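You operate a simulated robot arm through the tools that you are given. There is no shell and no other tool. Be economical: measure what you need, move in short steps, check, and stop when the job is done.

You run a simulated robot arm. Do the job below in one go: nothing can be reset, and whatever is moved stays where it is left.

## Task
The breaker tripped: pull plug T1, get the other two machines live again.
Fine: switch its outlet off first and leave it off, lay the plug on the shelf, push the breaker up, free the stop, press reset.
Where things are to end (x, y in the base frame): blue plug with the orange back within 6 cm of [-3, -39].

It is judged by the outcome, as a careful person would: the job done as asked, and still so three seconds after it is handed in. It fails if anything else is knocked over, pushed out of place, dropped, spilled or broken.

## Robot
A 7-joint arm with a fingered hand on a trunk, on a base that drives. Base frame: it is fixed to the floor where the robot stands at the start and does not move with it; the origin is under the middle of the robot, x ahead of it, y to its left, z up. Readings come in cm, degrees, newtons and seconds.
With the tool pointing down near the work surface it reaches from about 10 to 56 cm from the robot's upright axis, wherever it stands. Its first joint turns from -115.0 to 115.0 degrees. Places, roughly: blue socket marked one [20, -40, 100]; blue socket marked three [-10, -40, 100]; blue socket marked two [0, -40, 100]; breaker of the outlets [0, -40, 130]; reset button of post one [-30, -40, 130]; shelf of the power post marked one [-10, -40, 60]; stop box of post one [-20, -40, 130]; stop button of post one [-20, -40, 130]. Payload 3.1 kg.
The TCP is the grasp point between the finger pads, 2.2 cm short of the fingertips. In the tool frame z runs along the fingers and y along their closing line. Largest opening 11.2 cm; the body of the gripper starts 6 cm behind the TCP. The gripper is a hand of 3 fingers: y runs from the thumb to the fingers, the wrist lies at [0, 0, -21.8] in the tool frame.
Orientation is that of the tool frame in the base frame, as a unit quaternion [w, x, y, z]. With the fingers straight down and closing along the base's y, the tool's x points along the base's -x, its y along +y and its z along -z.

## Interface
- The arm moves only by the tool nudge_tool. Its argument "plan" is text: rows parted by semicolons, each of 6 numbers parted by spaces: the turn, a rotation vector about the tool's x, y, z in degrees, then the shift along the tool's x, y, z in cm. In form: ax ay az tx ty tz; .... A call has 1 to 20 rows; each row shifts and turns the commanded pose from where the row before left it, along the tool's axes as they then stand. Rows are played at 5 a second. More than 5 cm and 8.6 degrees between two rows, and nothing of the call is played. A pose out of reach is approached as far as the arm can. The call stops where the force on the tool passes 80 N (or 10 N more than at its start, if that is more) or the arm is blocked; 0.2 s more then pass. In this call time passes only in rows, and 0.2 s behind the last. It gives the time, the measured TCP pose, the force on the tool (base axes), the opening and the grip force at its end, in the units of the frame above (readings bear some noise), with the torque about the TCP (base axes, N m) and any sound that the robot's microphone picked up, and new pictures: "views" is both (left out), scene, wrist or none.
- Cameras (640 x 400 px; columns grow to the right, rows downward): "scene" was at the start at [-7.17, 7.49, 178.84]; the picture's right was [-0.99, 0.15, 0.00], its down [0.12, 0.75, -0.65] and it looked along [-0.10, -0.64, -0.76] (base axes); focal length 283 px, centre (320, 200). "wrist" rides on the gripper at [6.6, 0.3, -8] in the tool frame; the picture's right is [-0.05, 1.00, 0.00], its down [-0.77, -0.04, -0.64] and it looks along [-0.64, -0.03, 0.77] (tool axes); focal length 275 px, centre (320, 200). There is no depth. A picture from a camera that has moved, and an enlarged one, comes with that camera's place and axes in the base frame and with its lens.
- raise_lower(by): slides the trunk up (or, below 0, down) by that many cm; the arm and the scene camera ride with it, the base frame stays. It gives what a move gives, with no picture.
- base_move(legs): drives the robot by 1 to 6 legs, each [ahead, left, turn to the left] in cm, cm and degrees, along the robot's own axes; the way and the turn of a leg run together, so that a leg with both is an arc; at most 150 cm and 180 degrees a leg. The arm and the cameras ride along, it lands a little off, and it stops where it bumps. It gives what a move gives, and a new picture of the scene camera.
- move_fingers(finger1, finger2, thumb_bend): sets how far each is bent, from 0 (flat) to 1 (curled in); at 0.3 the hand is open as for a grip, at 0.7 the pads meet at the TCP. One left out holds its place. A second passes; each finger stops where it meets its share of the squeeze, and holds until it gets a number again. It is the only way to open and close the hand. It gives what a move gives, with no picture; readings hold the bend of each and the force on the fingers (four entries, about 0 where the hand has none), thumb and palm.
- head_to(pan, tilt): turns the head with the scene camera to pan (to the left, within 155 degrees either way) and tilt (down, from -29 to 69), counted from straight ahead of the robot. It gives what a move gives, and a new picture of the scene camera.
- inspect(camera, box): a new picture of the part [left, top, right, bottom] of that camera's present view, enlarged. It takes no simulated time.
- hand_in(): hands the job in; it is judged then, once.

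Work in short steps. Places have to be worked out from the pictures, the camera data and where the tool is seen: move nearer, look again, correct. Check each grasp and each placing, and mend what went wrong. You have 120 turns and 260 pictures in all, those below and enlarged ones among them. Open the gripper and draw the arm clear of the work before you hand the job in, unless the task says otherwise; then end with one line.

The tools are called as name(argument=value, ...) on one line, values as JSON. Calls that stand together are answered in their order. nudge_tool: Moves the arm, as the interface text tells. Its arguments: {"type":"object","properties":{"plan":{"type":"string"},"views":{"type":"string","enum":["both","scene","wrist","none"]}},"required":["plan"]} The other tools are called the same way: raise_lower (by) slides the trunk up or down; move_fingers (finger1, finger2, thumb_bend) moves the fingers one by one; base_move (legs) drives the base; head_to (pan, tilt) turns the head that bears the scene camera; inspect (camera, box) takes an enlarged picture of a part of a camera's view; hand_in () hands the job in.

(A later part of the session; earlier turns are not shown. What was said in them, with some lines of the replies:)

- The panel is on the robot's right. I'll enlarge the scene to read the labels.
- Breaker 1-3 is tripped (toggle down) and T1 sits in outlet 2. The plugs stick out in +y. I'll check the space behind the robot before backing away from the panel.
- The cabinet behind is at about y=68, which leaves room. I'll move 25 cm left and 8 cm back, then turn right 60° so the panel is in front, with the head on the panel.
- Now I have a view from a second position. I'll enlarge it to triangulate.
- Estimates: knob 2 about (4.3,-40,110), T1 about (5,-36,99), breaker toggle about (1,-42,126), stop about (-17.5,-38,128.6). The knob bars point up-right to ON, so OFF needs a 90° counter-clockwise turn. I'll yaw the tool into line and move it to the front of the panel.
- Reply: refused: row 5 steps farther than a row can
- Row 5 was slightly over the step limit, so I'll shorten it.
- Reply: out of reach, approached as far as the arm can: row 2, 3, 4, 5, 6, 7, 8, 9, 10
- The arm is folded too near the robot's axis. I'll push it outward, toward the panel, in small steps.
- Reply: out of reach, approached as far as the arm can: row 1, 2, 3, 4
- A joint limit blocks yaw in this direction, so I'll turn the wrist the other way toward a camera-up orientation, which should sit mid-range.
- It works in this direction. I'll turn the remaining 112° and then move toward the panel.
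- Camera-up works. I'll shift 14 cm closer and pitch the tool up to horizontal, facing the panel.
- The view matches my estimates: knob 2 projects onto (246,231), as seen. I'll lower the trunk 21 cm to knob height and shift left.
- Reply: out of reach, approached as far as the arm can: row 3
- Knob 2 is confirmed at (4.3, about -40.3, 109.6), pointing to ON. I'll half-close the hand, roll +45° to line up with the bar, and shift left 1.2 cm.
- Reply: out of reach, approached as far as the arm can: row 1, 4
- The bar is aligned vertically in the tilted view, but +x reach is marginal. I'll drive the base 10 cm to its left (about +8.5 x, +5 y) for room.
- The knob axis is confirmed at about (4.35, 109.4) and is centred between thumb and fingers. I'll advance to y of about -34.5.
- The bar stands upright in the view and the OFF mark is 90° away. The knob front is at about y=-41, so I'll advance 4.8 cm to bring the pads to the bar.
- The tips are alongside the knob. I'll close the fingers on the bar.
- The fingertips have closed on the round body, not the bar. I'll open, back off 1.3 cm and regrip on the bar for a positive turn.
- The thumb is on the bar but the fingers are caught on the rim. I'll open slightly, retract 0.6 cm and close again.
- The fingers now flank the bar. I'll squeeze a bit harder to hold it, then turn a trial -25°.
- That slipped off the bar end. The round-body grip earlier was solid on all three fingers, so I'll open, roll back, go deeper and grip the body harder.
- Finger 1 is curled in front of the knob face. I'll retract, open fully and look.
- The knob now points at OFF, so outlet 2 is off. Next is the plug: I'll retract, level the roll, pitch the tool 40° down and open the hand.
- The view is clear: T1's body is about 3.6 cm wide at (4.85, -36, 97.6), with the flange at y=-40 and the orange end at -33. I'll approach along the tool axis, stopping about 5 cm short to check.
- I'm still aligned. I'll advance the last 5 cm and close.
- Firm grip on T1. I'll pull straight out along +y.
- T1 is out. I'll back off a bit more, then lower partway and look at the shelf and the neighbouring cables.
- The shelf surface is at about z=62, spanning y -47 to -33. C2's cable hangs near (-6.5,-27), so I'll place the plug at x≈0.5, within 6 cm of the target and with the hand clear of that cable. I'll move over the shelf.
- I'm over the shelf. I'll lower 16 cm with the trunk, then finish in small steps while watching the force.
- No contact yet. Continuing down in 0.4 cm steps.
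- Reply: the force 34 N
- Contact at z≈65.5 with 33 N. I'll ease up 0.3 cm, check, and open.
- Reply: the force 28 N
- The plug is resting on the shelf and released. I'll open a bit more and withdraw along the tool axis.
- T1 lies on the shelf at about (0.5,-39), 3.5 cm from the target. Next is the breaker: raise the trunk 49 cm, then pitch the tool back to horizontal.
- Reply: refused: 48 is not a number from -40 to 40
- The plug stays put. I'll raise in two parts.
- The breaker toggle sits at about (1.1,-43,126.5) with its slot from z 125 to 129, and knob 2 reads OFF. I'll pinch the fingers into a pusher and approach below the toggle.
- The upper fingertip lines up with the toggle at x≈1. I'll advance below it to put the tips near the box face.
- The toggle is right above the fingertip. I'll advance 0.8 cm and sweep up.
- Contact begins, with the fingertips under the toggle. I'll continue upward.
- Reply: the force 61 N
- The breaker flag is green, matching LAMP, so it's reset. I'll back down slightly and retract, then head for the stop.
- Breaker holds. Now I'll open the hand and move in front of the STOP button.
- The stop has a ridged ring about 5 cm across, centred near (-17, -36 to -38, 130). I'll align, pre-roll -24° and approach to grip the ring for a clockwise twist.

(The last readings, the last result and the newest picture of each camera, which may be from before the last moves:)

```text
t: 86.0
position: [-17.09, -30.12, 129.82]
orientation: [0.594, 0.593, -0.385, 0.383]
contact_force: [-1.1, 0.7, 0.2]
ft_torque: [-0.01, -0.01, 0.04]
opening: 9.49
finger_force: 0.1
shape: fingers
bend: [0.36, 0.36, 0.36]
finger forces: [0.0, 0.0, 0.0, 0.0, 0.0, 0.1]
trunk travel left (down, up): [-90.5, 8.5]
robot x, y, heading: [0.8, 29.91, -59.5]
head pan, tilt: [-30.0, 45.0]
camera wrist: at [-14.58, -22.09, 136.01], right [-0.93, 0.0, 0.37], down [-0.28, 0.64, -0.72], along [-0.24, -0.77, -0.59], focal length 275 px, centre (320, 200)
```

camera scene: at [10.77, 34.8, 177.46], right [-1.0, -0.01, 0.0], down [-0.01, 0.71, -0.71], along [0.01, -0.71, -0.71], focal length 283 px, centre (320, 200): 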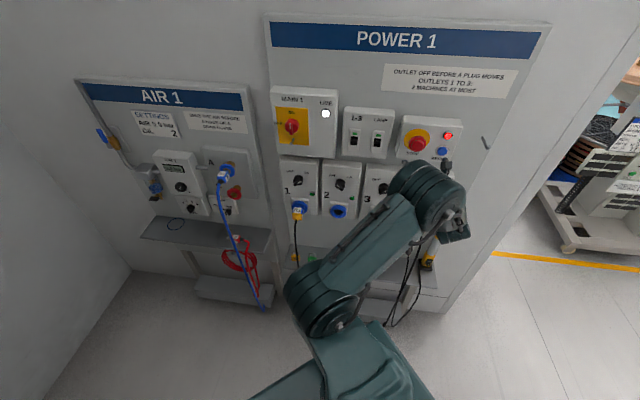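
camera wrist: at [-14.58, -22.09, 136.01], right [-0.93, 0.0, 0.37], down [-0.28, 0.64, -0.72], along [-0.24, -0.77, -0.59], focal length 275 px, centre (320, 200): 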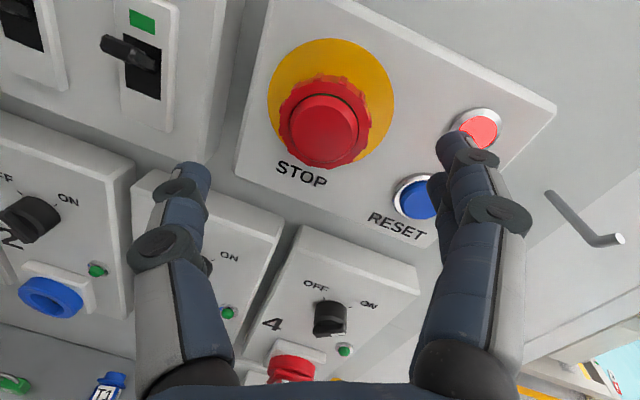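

Centred within 0.3 cm. I'll advance 6.5 cm so the pads flank the ring, then close.

nudge_tool(plan="0 0 0 0 0 2.5;0 0 0 0 0 2;0 0 0 0 0 2", views="wrist")

move_fingers(finger1=0.7, finger2=0.7, thumb_bend=0.7)

inspect(camera="wrist", box=[160, 50, 480, 250])

```text
t: 86.8
position: [-17.01, -35.58, 130.14]
orientation: [0.596, 0.59, -0.386, 0.385]
contact_force: [9.6, 30.1, -2.5]
ft_torque: [-0.34, -0.11, -1.64]
opening: 9.48
finger_force: 15.2
shape: fingers
bend: [0.36, 0.38, 0.36]
finger forces: [3.2, 28.0, 0.0, 0.0, 0.0, 0.0]
trunk travel left (down, up): [-90.5, 8.5]
robot x, y, heading: [0.77, 30.48, -59.2]
head pan, tilt: [-30.0, 45.0]
camera wrist: at [-14.52, -27.43, 136.37], right [-0.93, 0.01, 0.36], down [-0.28, 0.63, -0.72], along [-0.24, -0.77, -0.59], focal length 275 px, centre (320, 200)
```

wrist: 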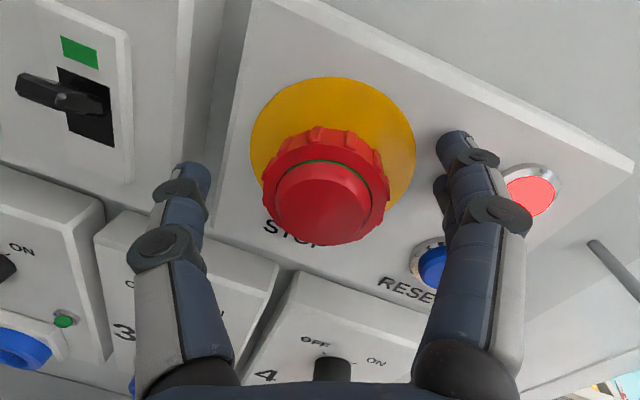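

```text
t: 87.8
position: [-17.18, -35.68, 130.38]
orientation: [0.596, 0.59, -0.385, 0.385]
contact_force: [2.8, 27.9, 2.1]
ft_torque: [-0.38, 0.14, -1.29]
opening: 3.63
finger_force: 24.5
shape: fingers
bend: [0.63, 0.61, 0.63]
finger forces: [14.8, 19.3, 0.0, 0.0, 14.5, 0.0]
trunk travel left (down, up): [-90.5, 8.5]
robot x, y, heading: [0.39, 30.35, -59.0]
head pan, tilt: [-30.0, 45.0]
```

```text
2.00 times, centred on (320, 150) of wrist
camera zoom: at [-14.65, -27.56, 136.41], right [-0.93, 0.01, 0.36], down [-0.28, 0.63, -0.72], along [-0.23, -0.78, -0.59], focal length 551 px, centre (320, 300)
```

zoom: 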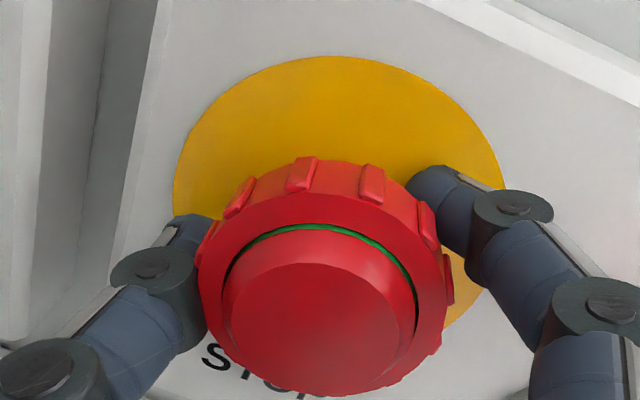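

The fingertips reached the box face and now hold the ring. I'll relieve the push by 0.5 cm and twist clockwise.

nudge_tool(plan="0 0 0 0 0 -0.5;0 0 7 0 0 0;0 0 7 0 0 0;0 0 7 0 0 0;0 0 7 0 0 0;0 0 7 0 0 0", views="wrist")

inspect(camera="wrist", box=[160, 50, 480, 250])

```text
t: 89.2
position: [-17.01, -35.63, 130.26]
orientation: [0.452, 0.448, -0.543, 0.547]
contact_force: [-1.5, 4.1, 26.1]
ft_torque: [-0.39, 0.11, -0.28]
opening: 3.6
finger_force: 22.6
shape: fingers
bend: [0.64, 0.7, 0.63]
finger forces: [28.9, 0.0, 0.1, 0.0, 16.2, 0.1]
trunk travel left (down, up): [-90.5, 8.5]
robot x, y, heading: [0.42, 30.18, -59.3]
head pan, tilt: [-30.0, 45.0]
camera wrist: at [-18.55, -27.5, 136.62], right [-0.97, 0.0, -0.24], down [0.18, 0.63, -0.76], along [0.15, -0.78, -0.61], focal length 275 px, centre (320, 200)
```

wrist: 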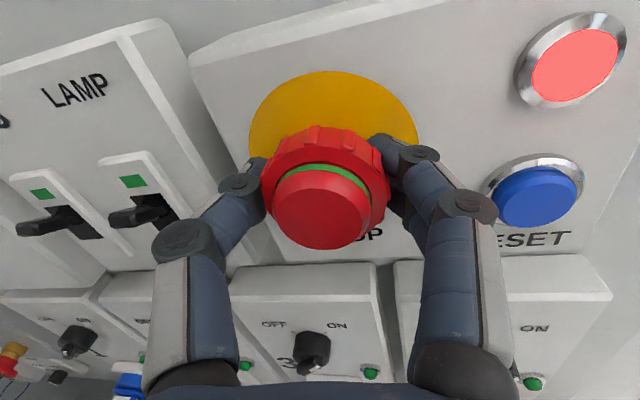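

```text
2.00 times, centred on (320, 150) of wrist
camera zoom: at [-18.55, -27.5, 136.62], right [-0.97, 0.0, -0.24], down [0.18, 0.63, -0.76], along [0.15, -0.78, -0.61], focal length 551 px, centre (320, 300)
```

zoom: 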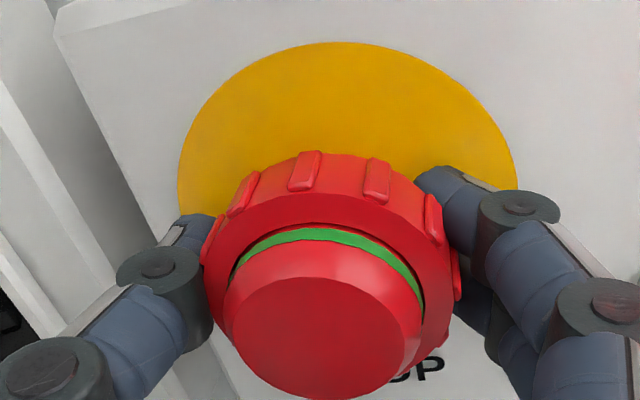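

The centre has popped out and the green band is wider, so the stop looks freed. I'll open, retract and check.

move_fingers(finger1=0.38, finger2=0.38, thumb_bend=0.38)

nudge_tool(plan="0 0 0 0 0 -2;0 0 0 0 0 -3;0 0 0 0 0 -4;0 0 -5.5 0 0 0;0 0 -5.5 0 0 0", views="wrist")

inspect(camera="wrist", box=[220, 0, 480, 163])

inspect(camera="scene", box=[300, 90, 460, 190])

```text
t: 90.2
position: [-16.92, -35.51, 129.92]
orientation: [-0.452, -0.448, 0.546, -0.546]
contact_force: [10.6, 27.9, -8.4]
ft_torque: [0.23, -0.37, -0.92]
opening: 7.38
finger_force: 14.2
shape: fingers
bend: [0.56, 0.39, 0.38]
finger forces: [21.4, 7.6, 0.1, 0.1, 0.0, 0.0]
trunk travel left (down, up): [-90.5, 8.5]
robot x, y, heading: [0.55, 30.33, -59.2]
head pan, tilt: [-30.0, 45.0]
```

```text
t: 91.4
position: [-17.03, -26.96, 129.76]
orientation: [0.502, 0.499, -0.5, 0.498]
contact_force: [0.5, 0.4, -0.2]
ft_torque: [-0.04, -0.04, 0.0]
opening: 8.9
finger_force: 0.0
shape: fingers
bend: [0.38, 0.38, 0.38]
finger forces: [0.1, 0.0, 0.0, 0.1, 0.1, 0.1]
trunk travel left (down, up): [-90.5, 8.5]
robot x, y, heading: [0.45, 30.22, -59.5]
head pan, tilt: [-30.0, 45.0]
camera wrist: at [-17.28, -18.93, 136.45], right [-1.0, 0.0, -0.05], down [0.04, 0.64, -0.77], along [0.03, -0.77, -0.64], focal length 275 px, centre (320, 200)
```

wrist: 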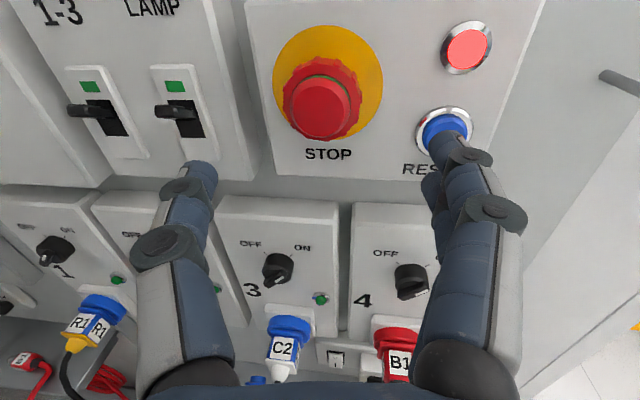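

```text
2.45 times, centred on (350, 82) of wrist
camera zoom: at [-17.28, -18.93, 136.45], right [-1.0, 0.0, -0.05], down [0.04, 0.64, -0.77], along [0.03, -0.77, -0.64], focal length 676 px, centre (246, 491)
```

zoom: 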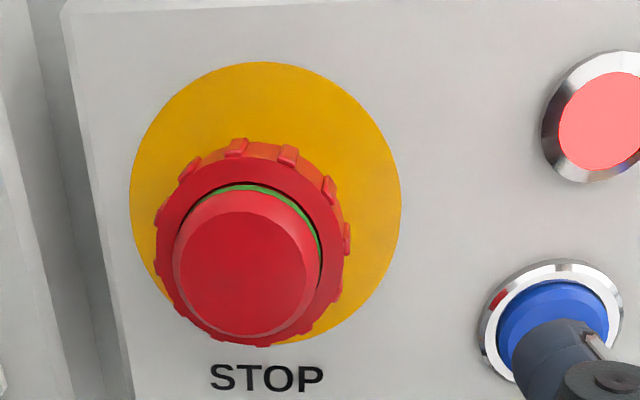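

```text
4.00 times, centred on (380, 140) of scene
camera zoom: at [10.8, 34.96, 177.46], right [-1.0, -0.01, 0.0], down [-0.01, 0.71, -0.71], along [0.01, -0.71, -0.71], focal length 1130 px, centre (80, 440)
```

zoom: 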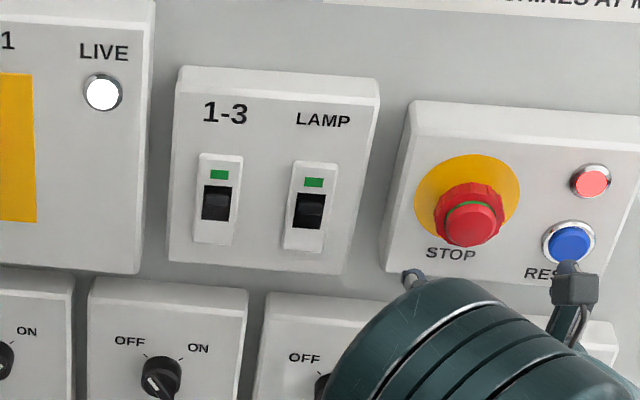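

The stop is free: the green band is visible and stays. Reset is at about (-26.4,-38.5,126.5). I'll curl the two fingers away, use the thumb alone as a pusher, and align in front.

move_fingers(finger1=1.0, finger2=1.0, thumb_bend=0.68)

nudge_tool(plan="0 0 0 -1.1 3.2 0;0 0 0 -1.1 3.2 0;0 0 0 -1.1 3.2 1;0 0 0 0 0 2.5", views="wrist")

```text
t: 92.4
position: [-17.02, -27.02, 129.68]
orientation: [0.501, 0.499, -0.501, 0.499]
contact_force: [0.9, -0.2, 0.3]
ft_torque: [-0.01, -0.02, -0.01]
opening: 2.82
finger_force: 0.1
shape: fingers
bend: [1.0, 1.0, 0.68]
finger forces: [0.1, 0.0, 0.0, 0.0, 0.0, 0.0]
trunk travel left (down, up): [-90.5, 8.5]
robot x, y, heading: [0.45, 30.26, -59.5]
head pan, tilt: [-30.0, 45.0]
```

```text
t: 93.4
position: [-26.67, -30.95, 126.44]
orientation: [-0.501, -0.5, 0.501, -0.499]
contact_force: [0.3, 0.1, -0.3]
ft_torque: [0.03, -0.01, -0.05]
opening: 2.81
finger_force: 0.0
shape: fingers
bend: [1.0, 1.0, 0.68]
finger forces: [0.0, 0.1, 0.0, 0.1, 0.1, 0.0]
trunk travel left (down, up): [-90.5, 8.5]
robot x, y, heading: [0.77, 30.19, -59.4]
head pan, tilt: [-30.0, 45.0]
camera wrist: at [-26.89, -22.74, 133.04], right [-1.0, 0.0, -0.05], down [0.04, 0.64, -0.77], along [0.03, -0.77, -0.64], focal length 275 px, centre (320, 200)
```

wrist: 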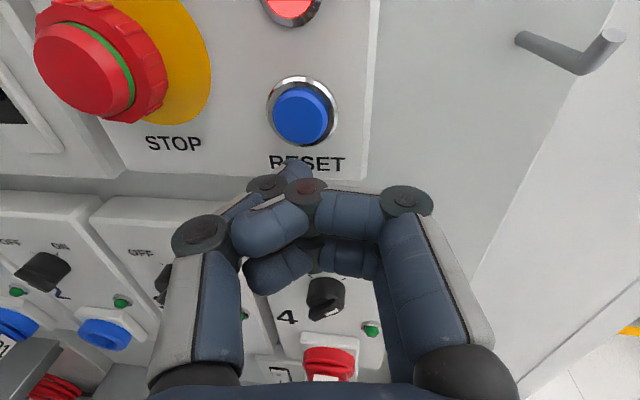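

The thumb tip is at about (-25.6,-33.1,126.4), directly in line with RESET. I'll advance and press gently.

nudge_tool(plan="0 0 0 0 0 2.5;0 0 0 0 0 1.5;0 0 0 0 0 0.5;0 0 0 0 0 0.4;0 0 0 0 0 0.4", views="wrist")

```text
t: 94.6
position: [-26.69, -35.11, 126.83]
orientation: [0.503, 0.497, -0.5, 0.5]
contact_force: [7.4, 31.4, -6.8]
ft_torque: [0.08, 0.01, 0.46]
opening: 2.62
finger_force: 16.5
shape: fingers
bend: [1.0, 1.0, 0.74]
finger forces: [0.0, 0.0, 0.0, 0.1, 32.7, 0.2]
trunk travel left (down, up): [-90.5, 8.5]
robot x, y, heading: [0.74, 30.39, -59.4]
head pan, tilt: [-30.0, 45.0]
heard: click
camera wrist: at [-26.89, -26.92, 133.46], right [-1.0, 0.0, -0.05], down [0.04, 0.63, -0.77], along [0.03, -0.78, -0.63], focal length 275 px, centre (320, 200)
```

wrist: 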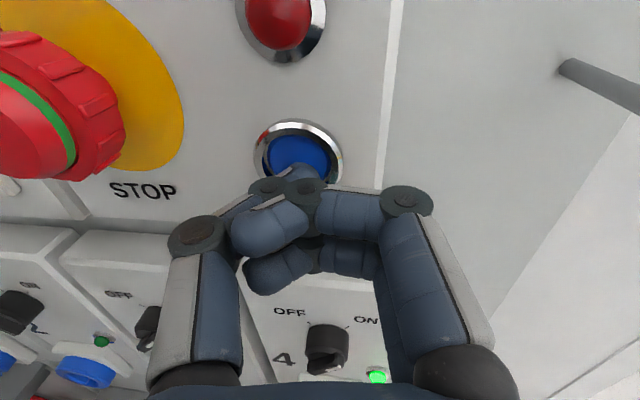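

Click: the red lamp went dark and outlet 4's LED lit up. I'll retract and check everything.

nudge_tool(plan="0 0 0 0 0 -2;0 0 0 0 0 -4;0 0 0 0 0 -4;0 0 0 0 0 -4;0 0 0 0 0 -3", views="both")

move_fingers(finger1=0.3, finger2=0.3, thumb_bend=0.3)

inspect(camera="scene", box=[270, 80, 470, 205])

```text
t: 95.8
position: [-26.74, -18.69, 126.54]
orientation: [0.501, 0.499, -0.5, 0.5]
contact_force: [-0.4, 0.5, 0.1]
ft_torque: [0.02, 0.03, -0.02]
opening: 2.81
finger_force: 0.0
shape: fingers
bend: [1.0, 1.0, 0.68]
finger forces: [0.0, 0.1, 0.1, 0.1, 0.0, 0.0]
trunk travel left (down, up): [-90.5, 8.5]
robot x, y, heading: [0.57, 30.16, -59.4]
head pan, tilt: [-30.0, 45.0]
camera scene: at [10.8, 35.11, 177.45], right [-1.0, -0.01, 0.0], down [-0.01, 0.71, -0.71], along [0.01, -0.71, -0.71], focal length 283 px, centre (320, 200)
camera wrist: at [-27.01, -10.58, 133.15], right [-1.0, 0.0, -0.05], down [0.04, 0.63, -0.77], along [0.03, -0.77, -0.63], focal length 275 px, centre (320, 200)
```

scene: 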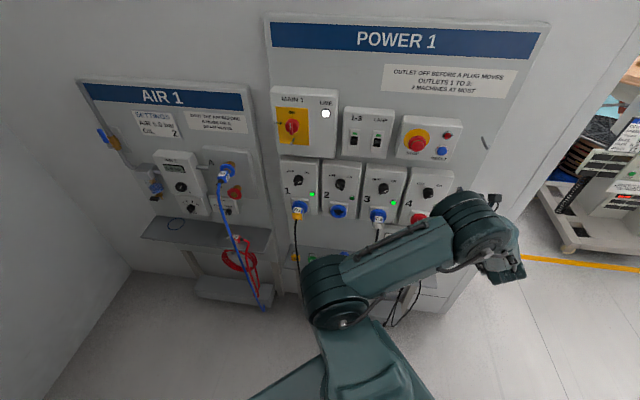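
wrist: 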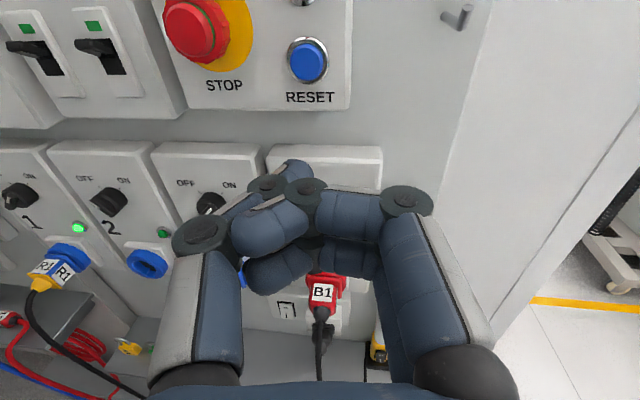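

```text
t: 96.8
position: [-26.85, -18.9, 126.51]
orientation: [-0.501, -0.499, 0.502, -0.498]
contact_force: [0.1, -0.2, 0.1]
ft_torque: [0.0, 0.0, -0.05]
opening: 11.12
finger_force: 0.2
shape: fingers
bend: [0.3, 0.3, 0.3]
finger forces: [0.0, 0.0, 0.0, 0.0, 0.0, 0.0]
trunk travel left (down, up): [-90.5, 8.5]
robot x, y, heading: [0.43, 29.86, -59.4]
head pan, tilt: [-30.0, 45.0]
```

```text
3.20 times, centred on (370, 142) of scene
camera zoom: at [10.77, 34.91, 177.46], right [-1.0, -0.01, 0.0], down [-0.01, 0.71, -0.71], along [0.01, -0.71, -0.71], focal length 904 px, centre (160, 384)
```

zoom: 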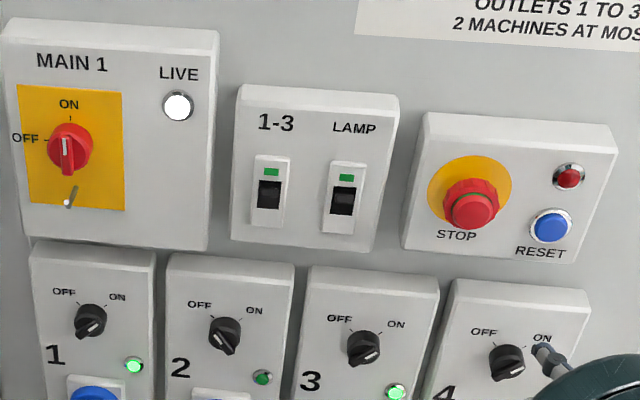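

Outlets 1 and 3 are lit, 2 is off and the breaker is up. One last check that the plug is still on the shelf.

inspect(camera="scene", box=[270, 190, 430, 290])

```text
4.00 times, centred on (350, 240) of scene
camera zoom: at [10.77, 34.91, 177.46], right [-1.0, -0.01, 0.0], down [-0.01, 0.71, -0.71], along [0.01, -0.71, -0.71], focal length 1130 px, centre (200, 40)
```

zoom: 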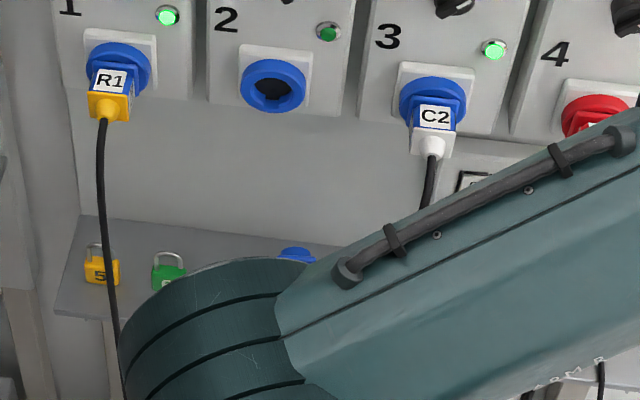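

The plug is still on the shelf, the hand is open and the arm is clear of the work. Handing in.

hand_in()

```text
The job is handed in.
```

Plug T1 is out and lying on the shelf at about (0.5, -39), 3.5 cm from the target; outlet 2 is off, the breaker is up, the stop is freed and reset is pressed, and outlets 1 and 3 (R1 and C2) show live again.
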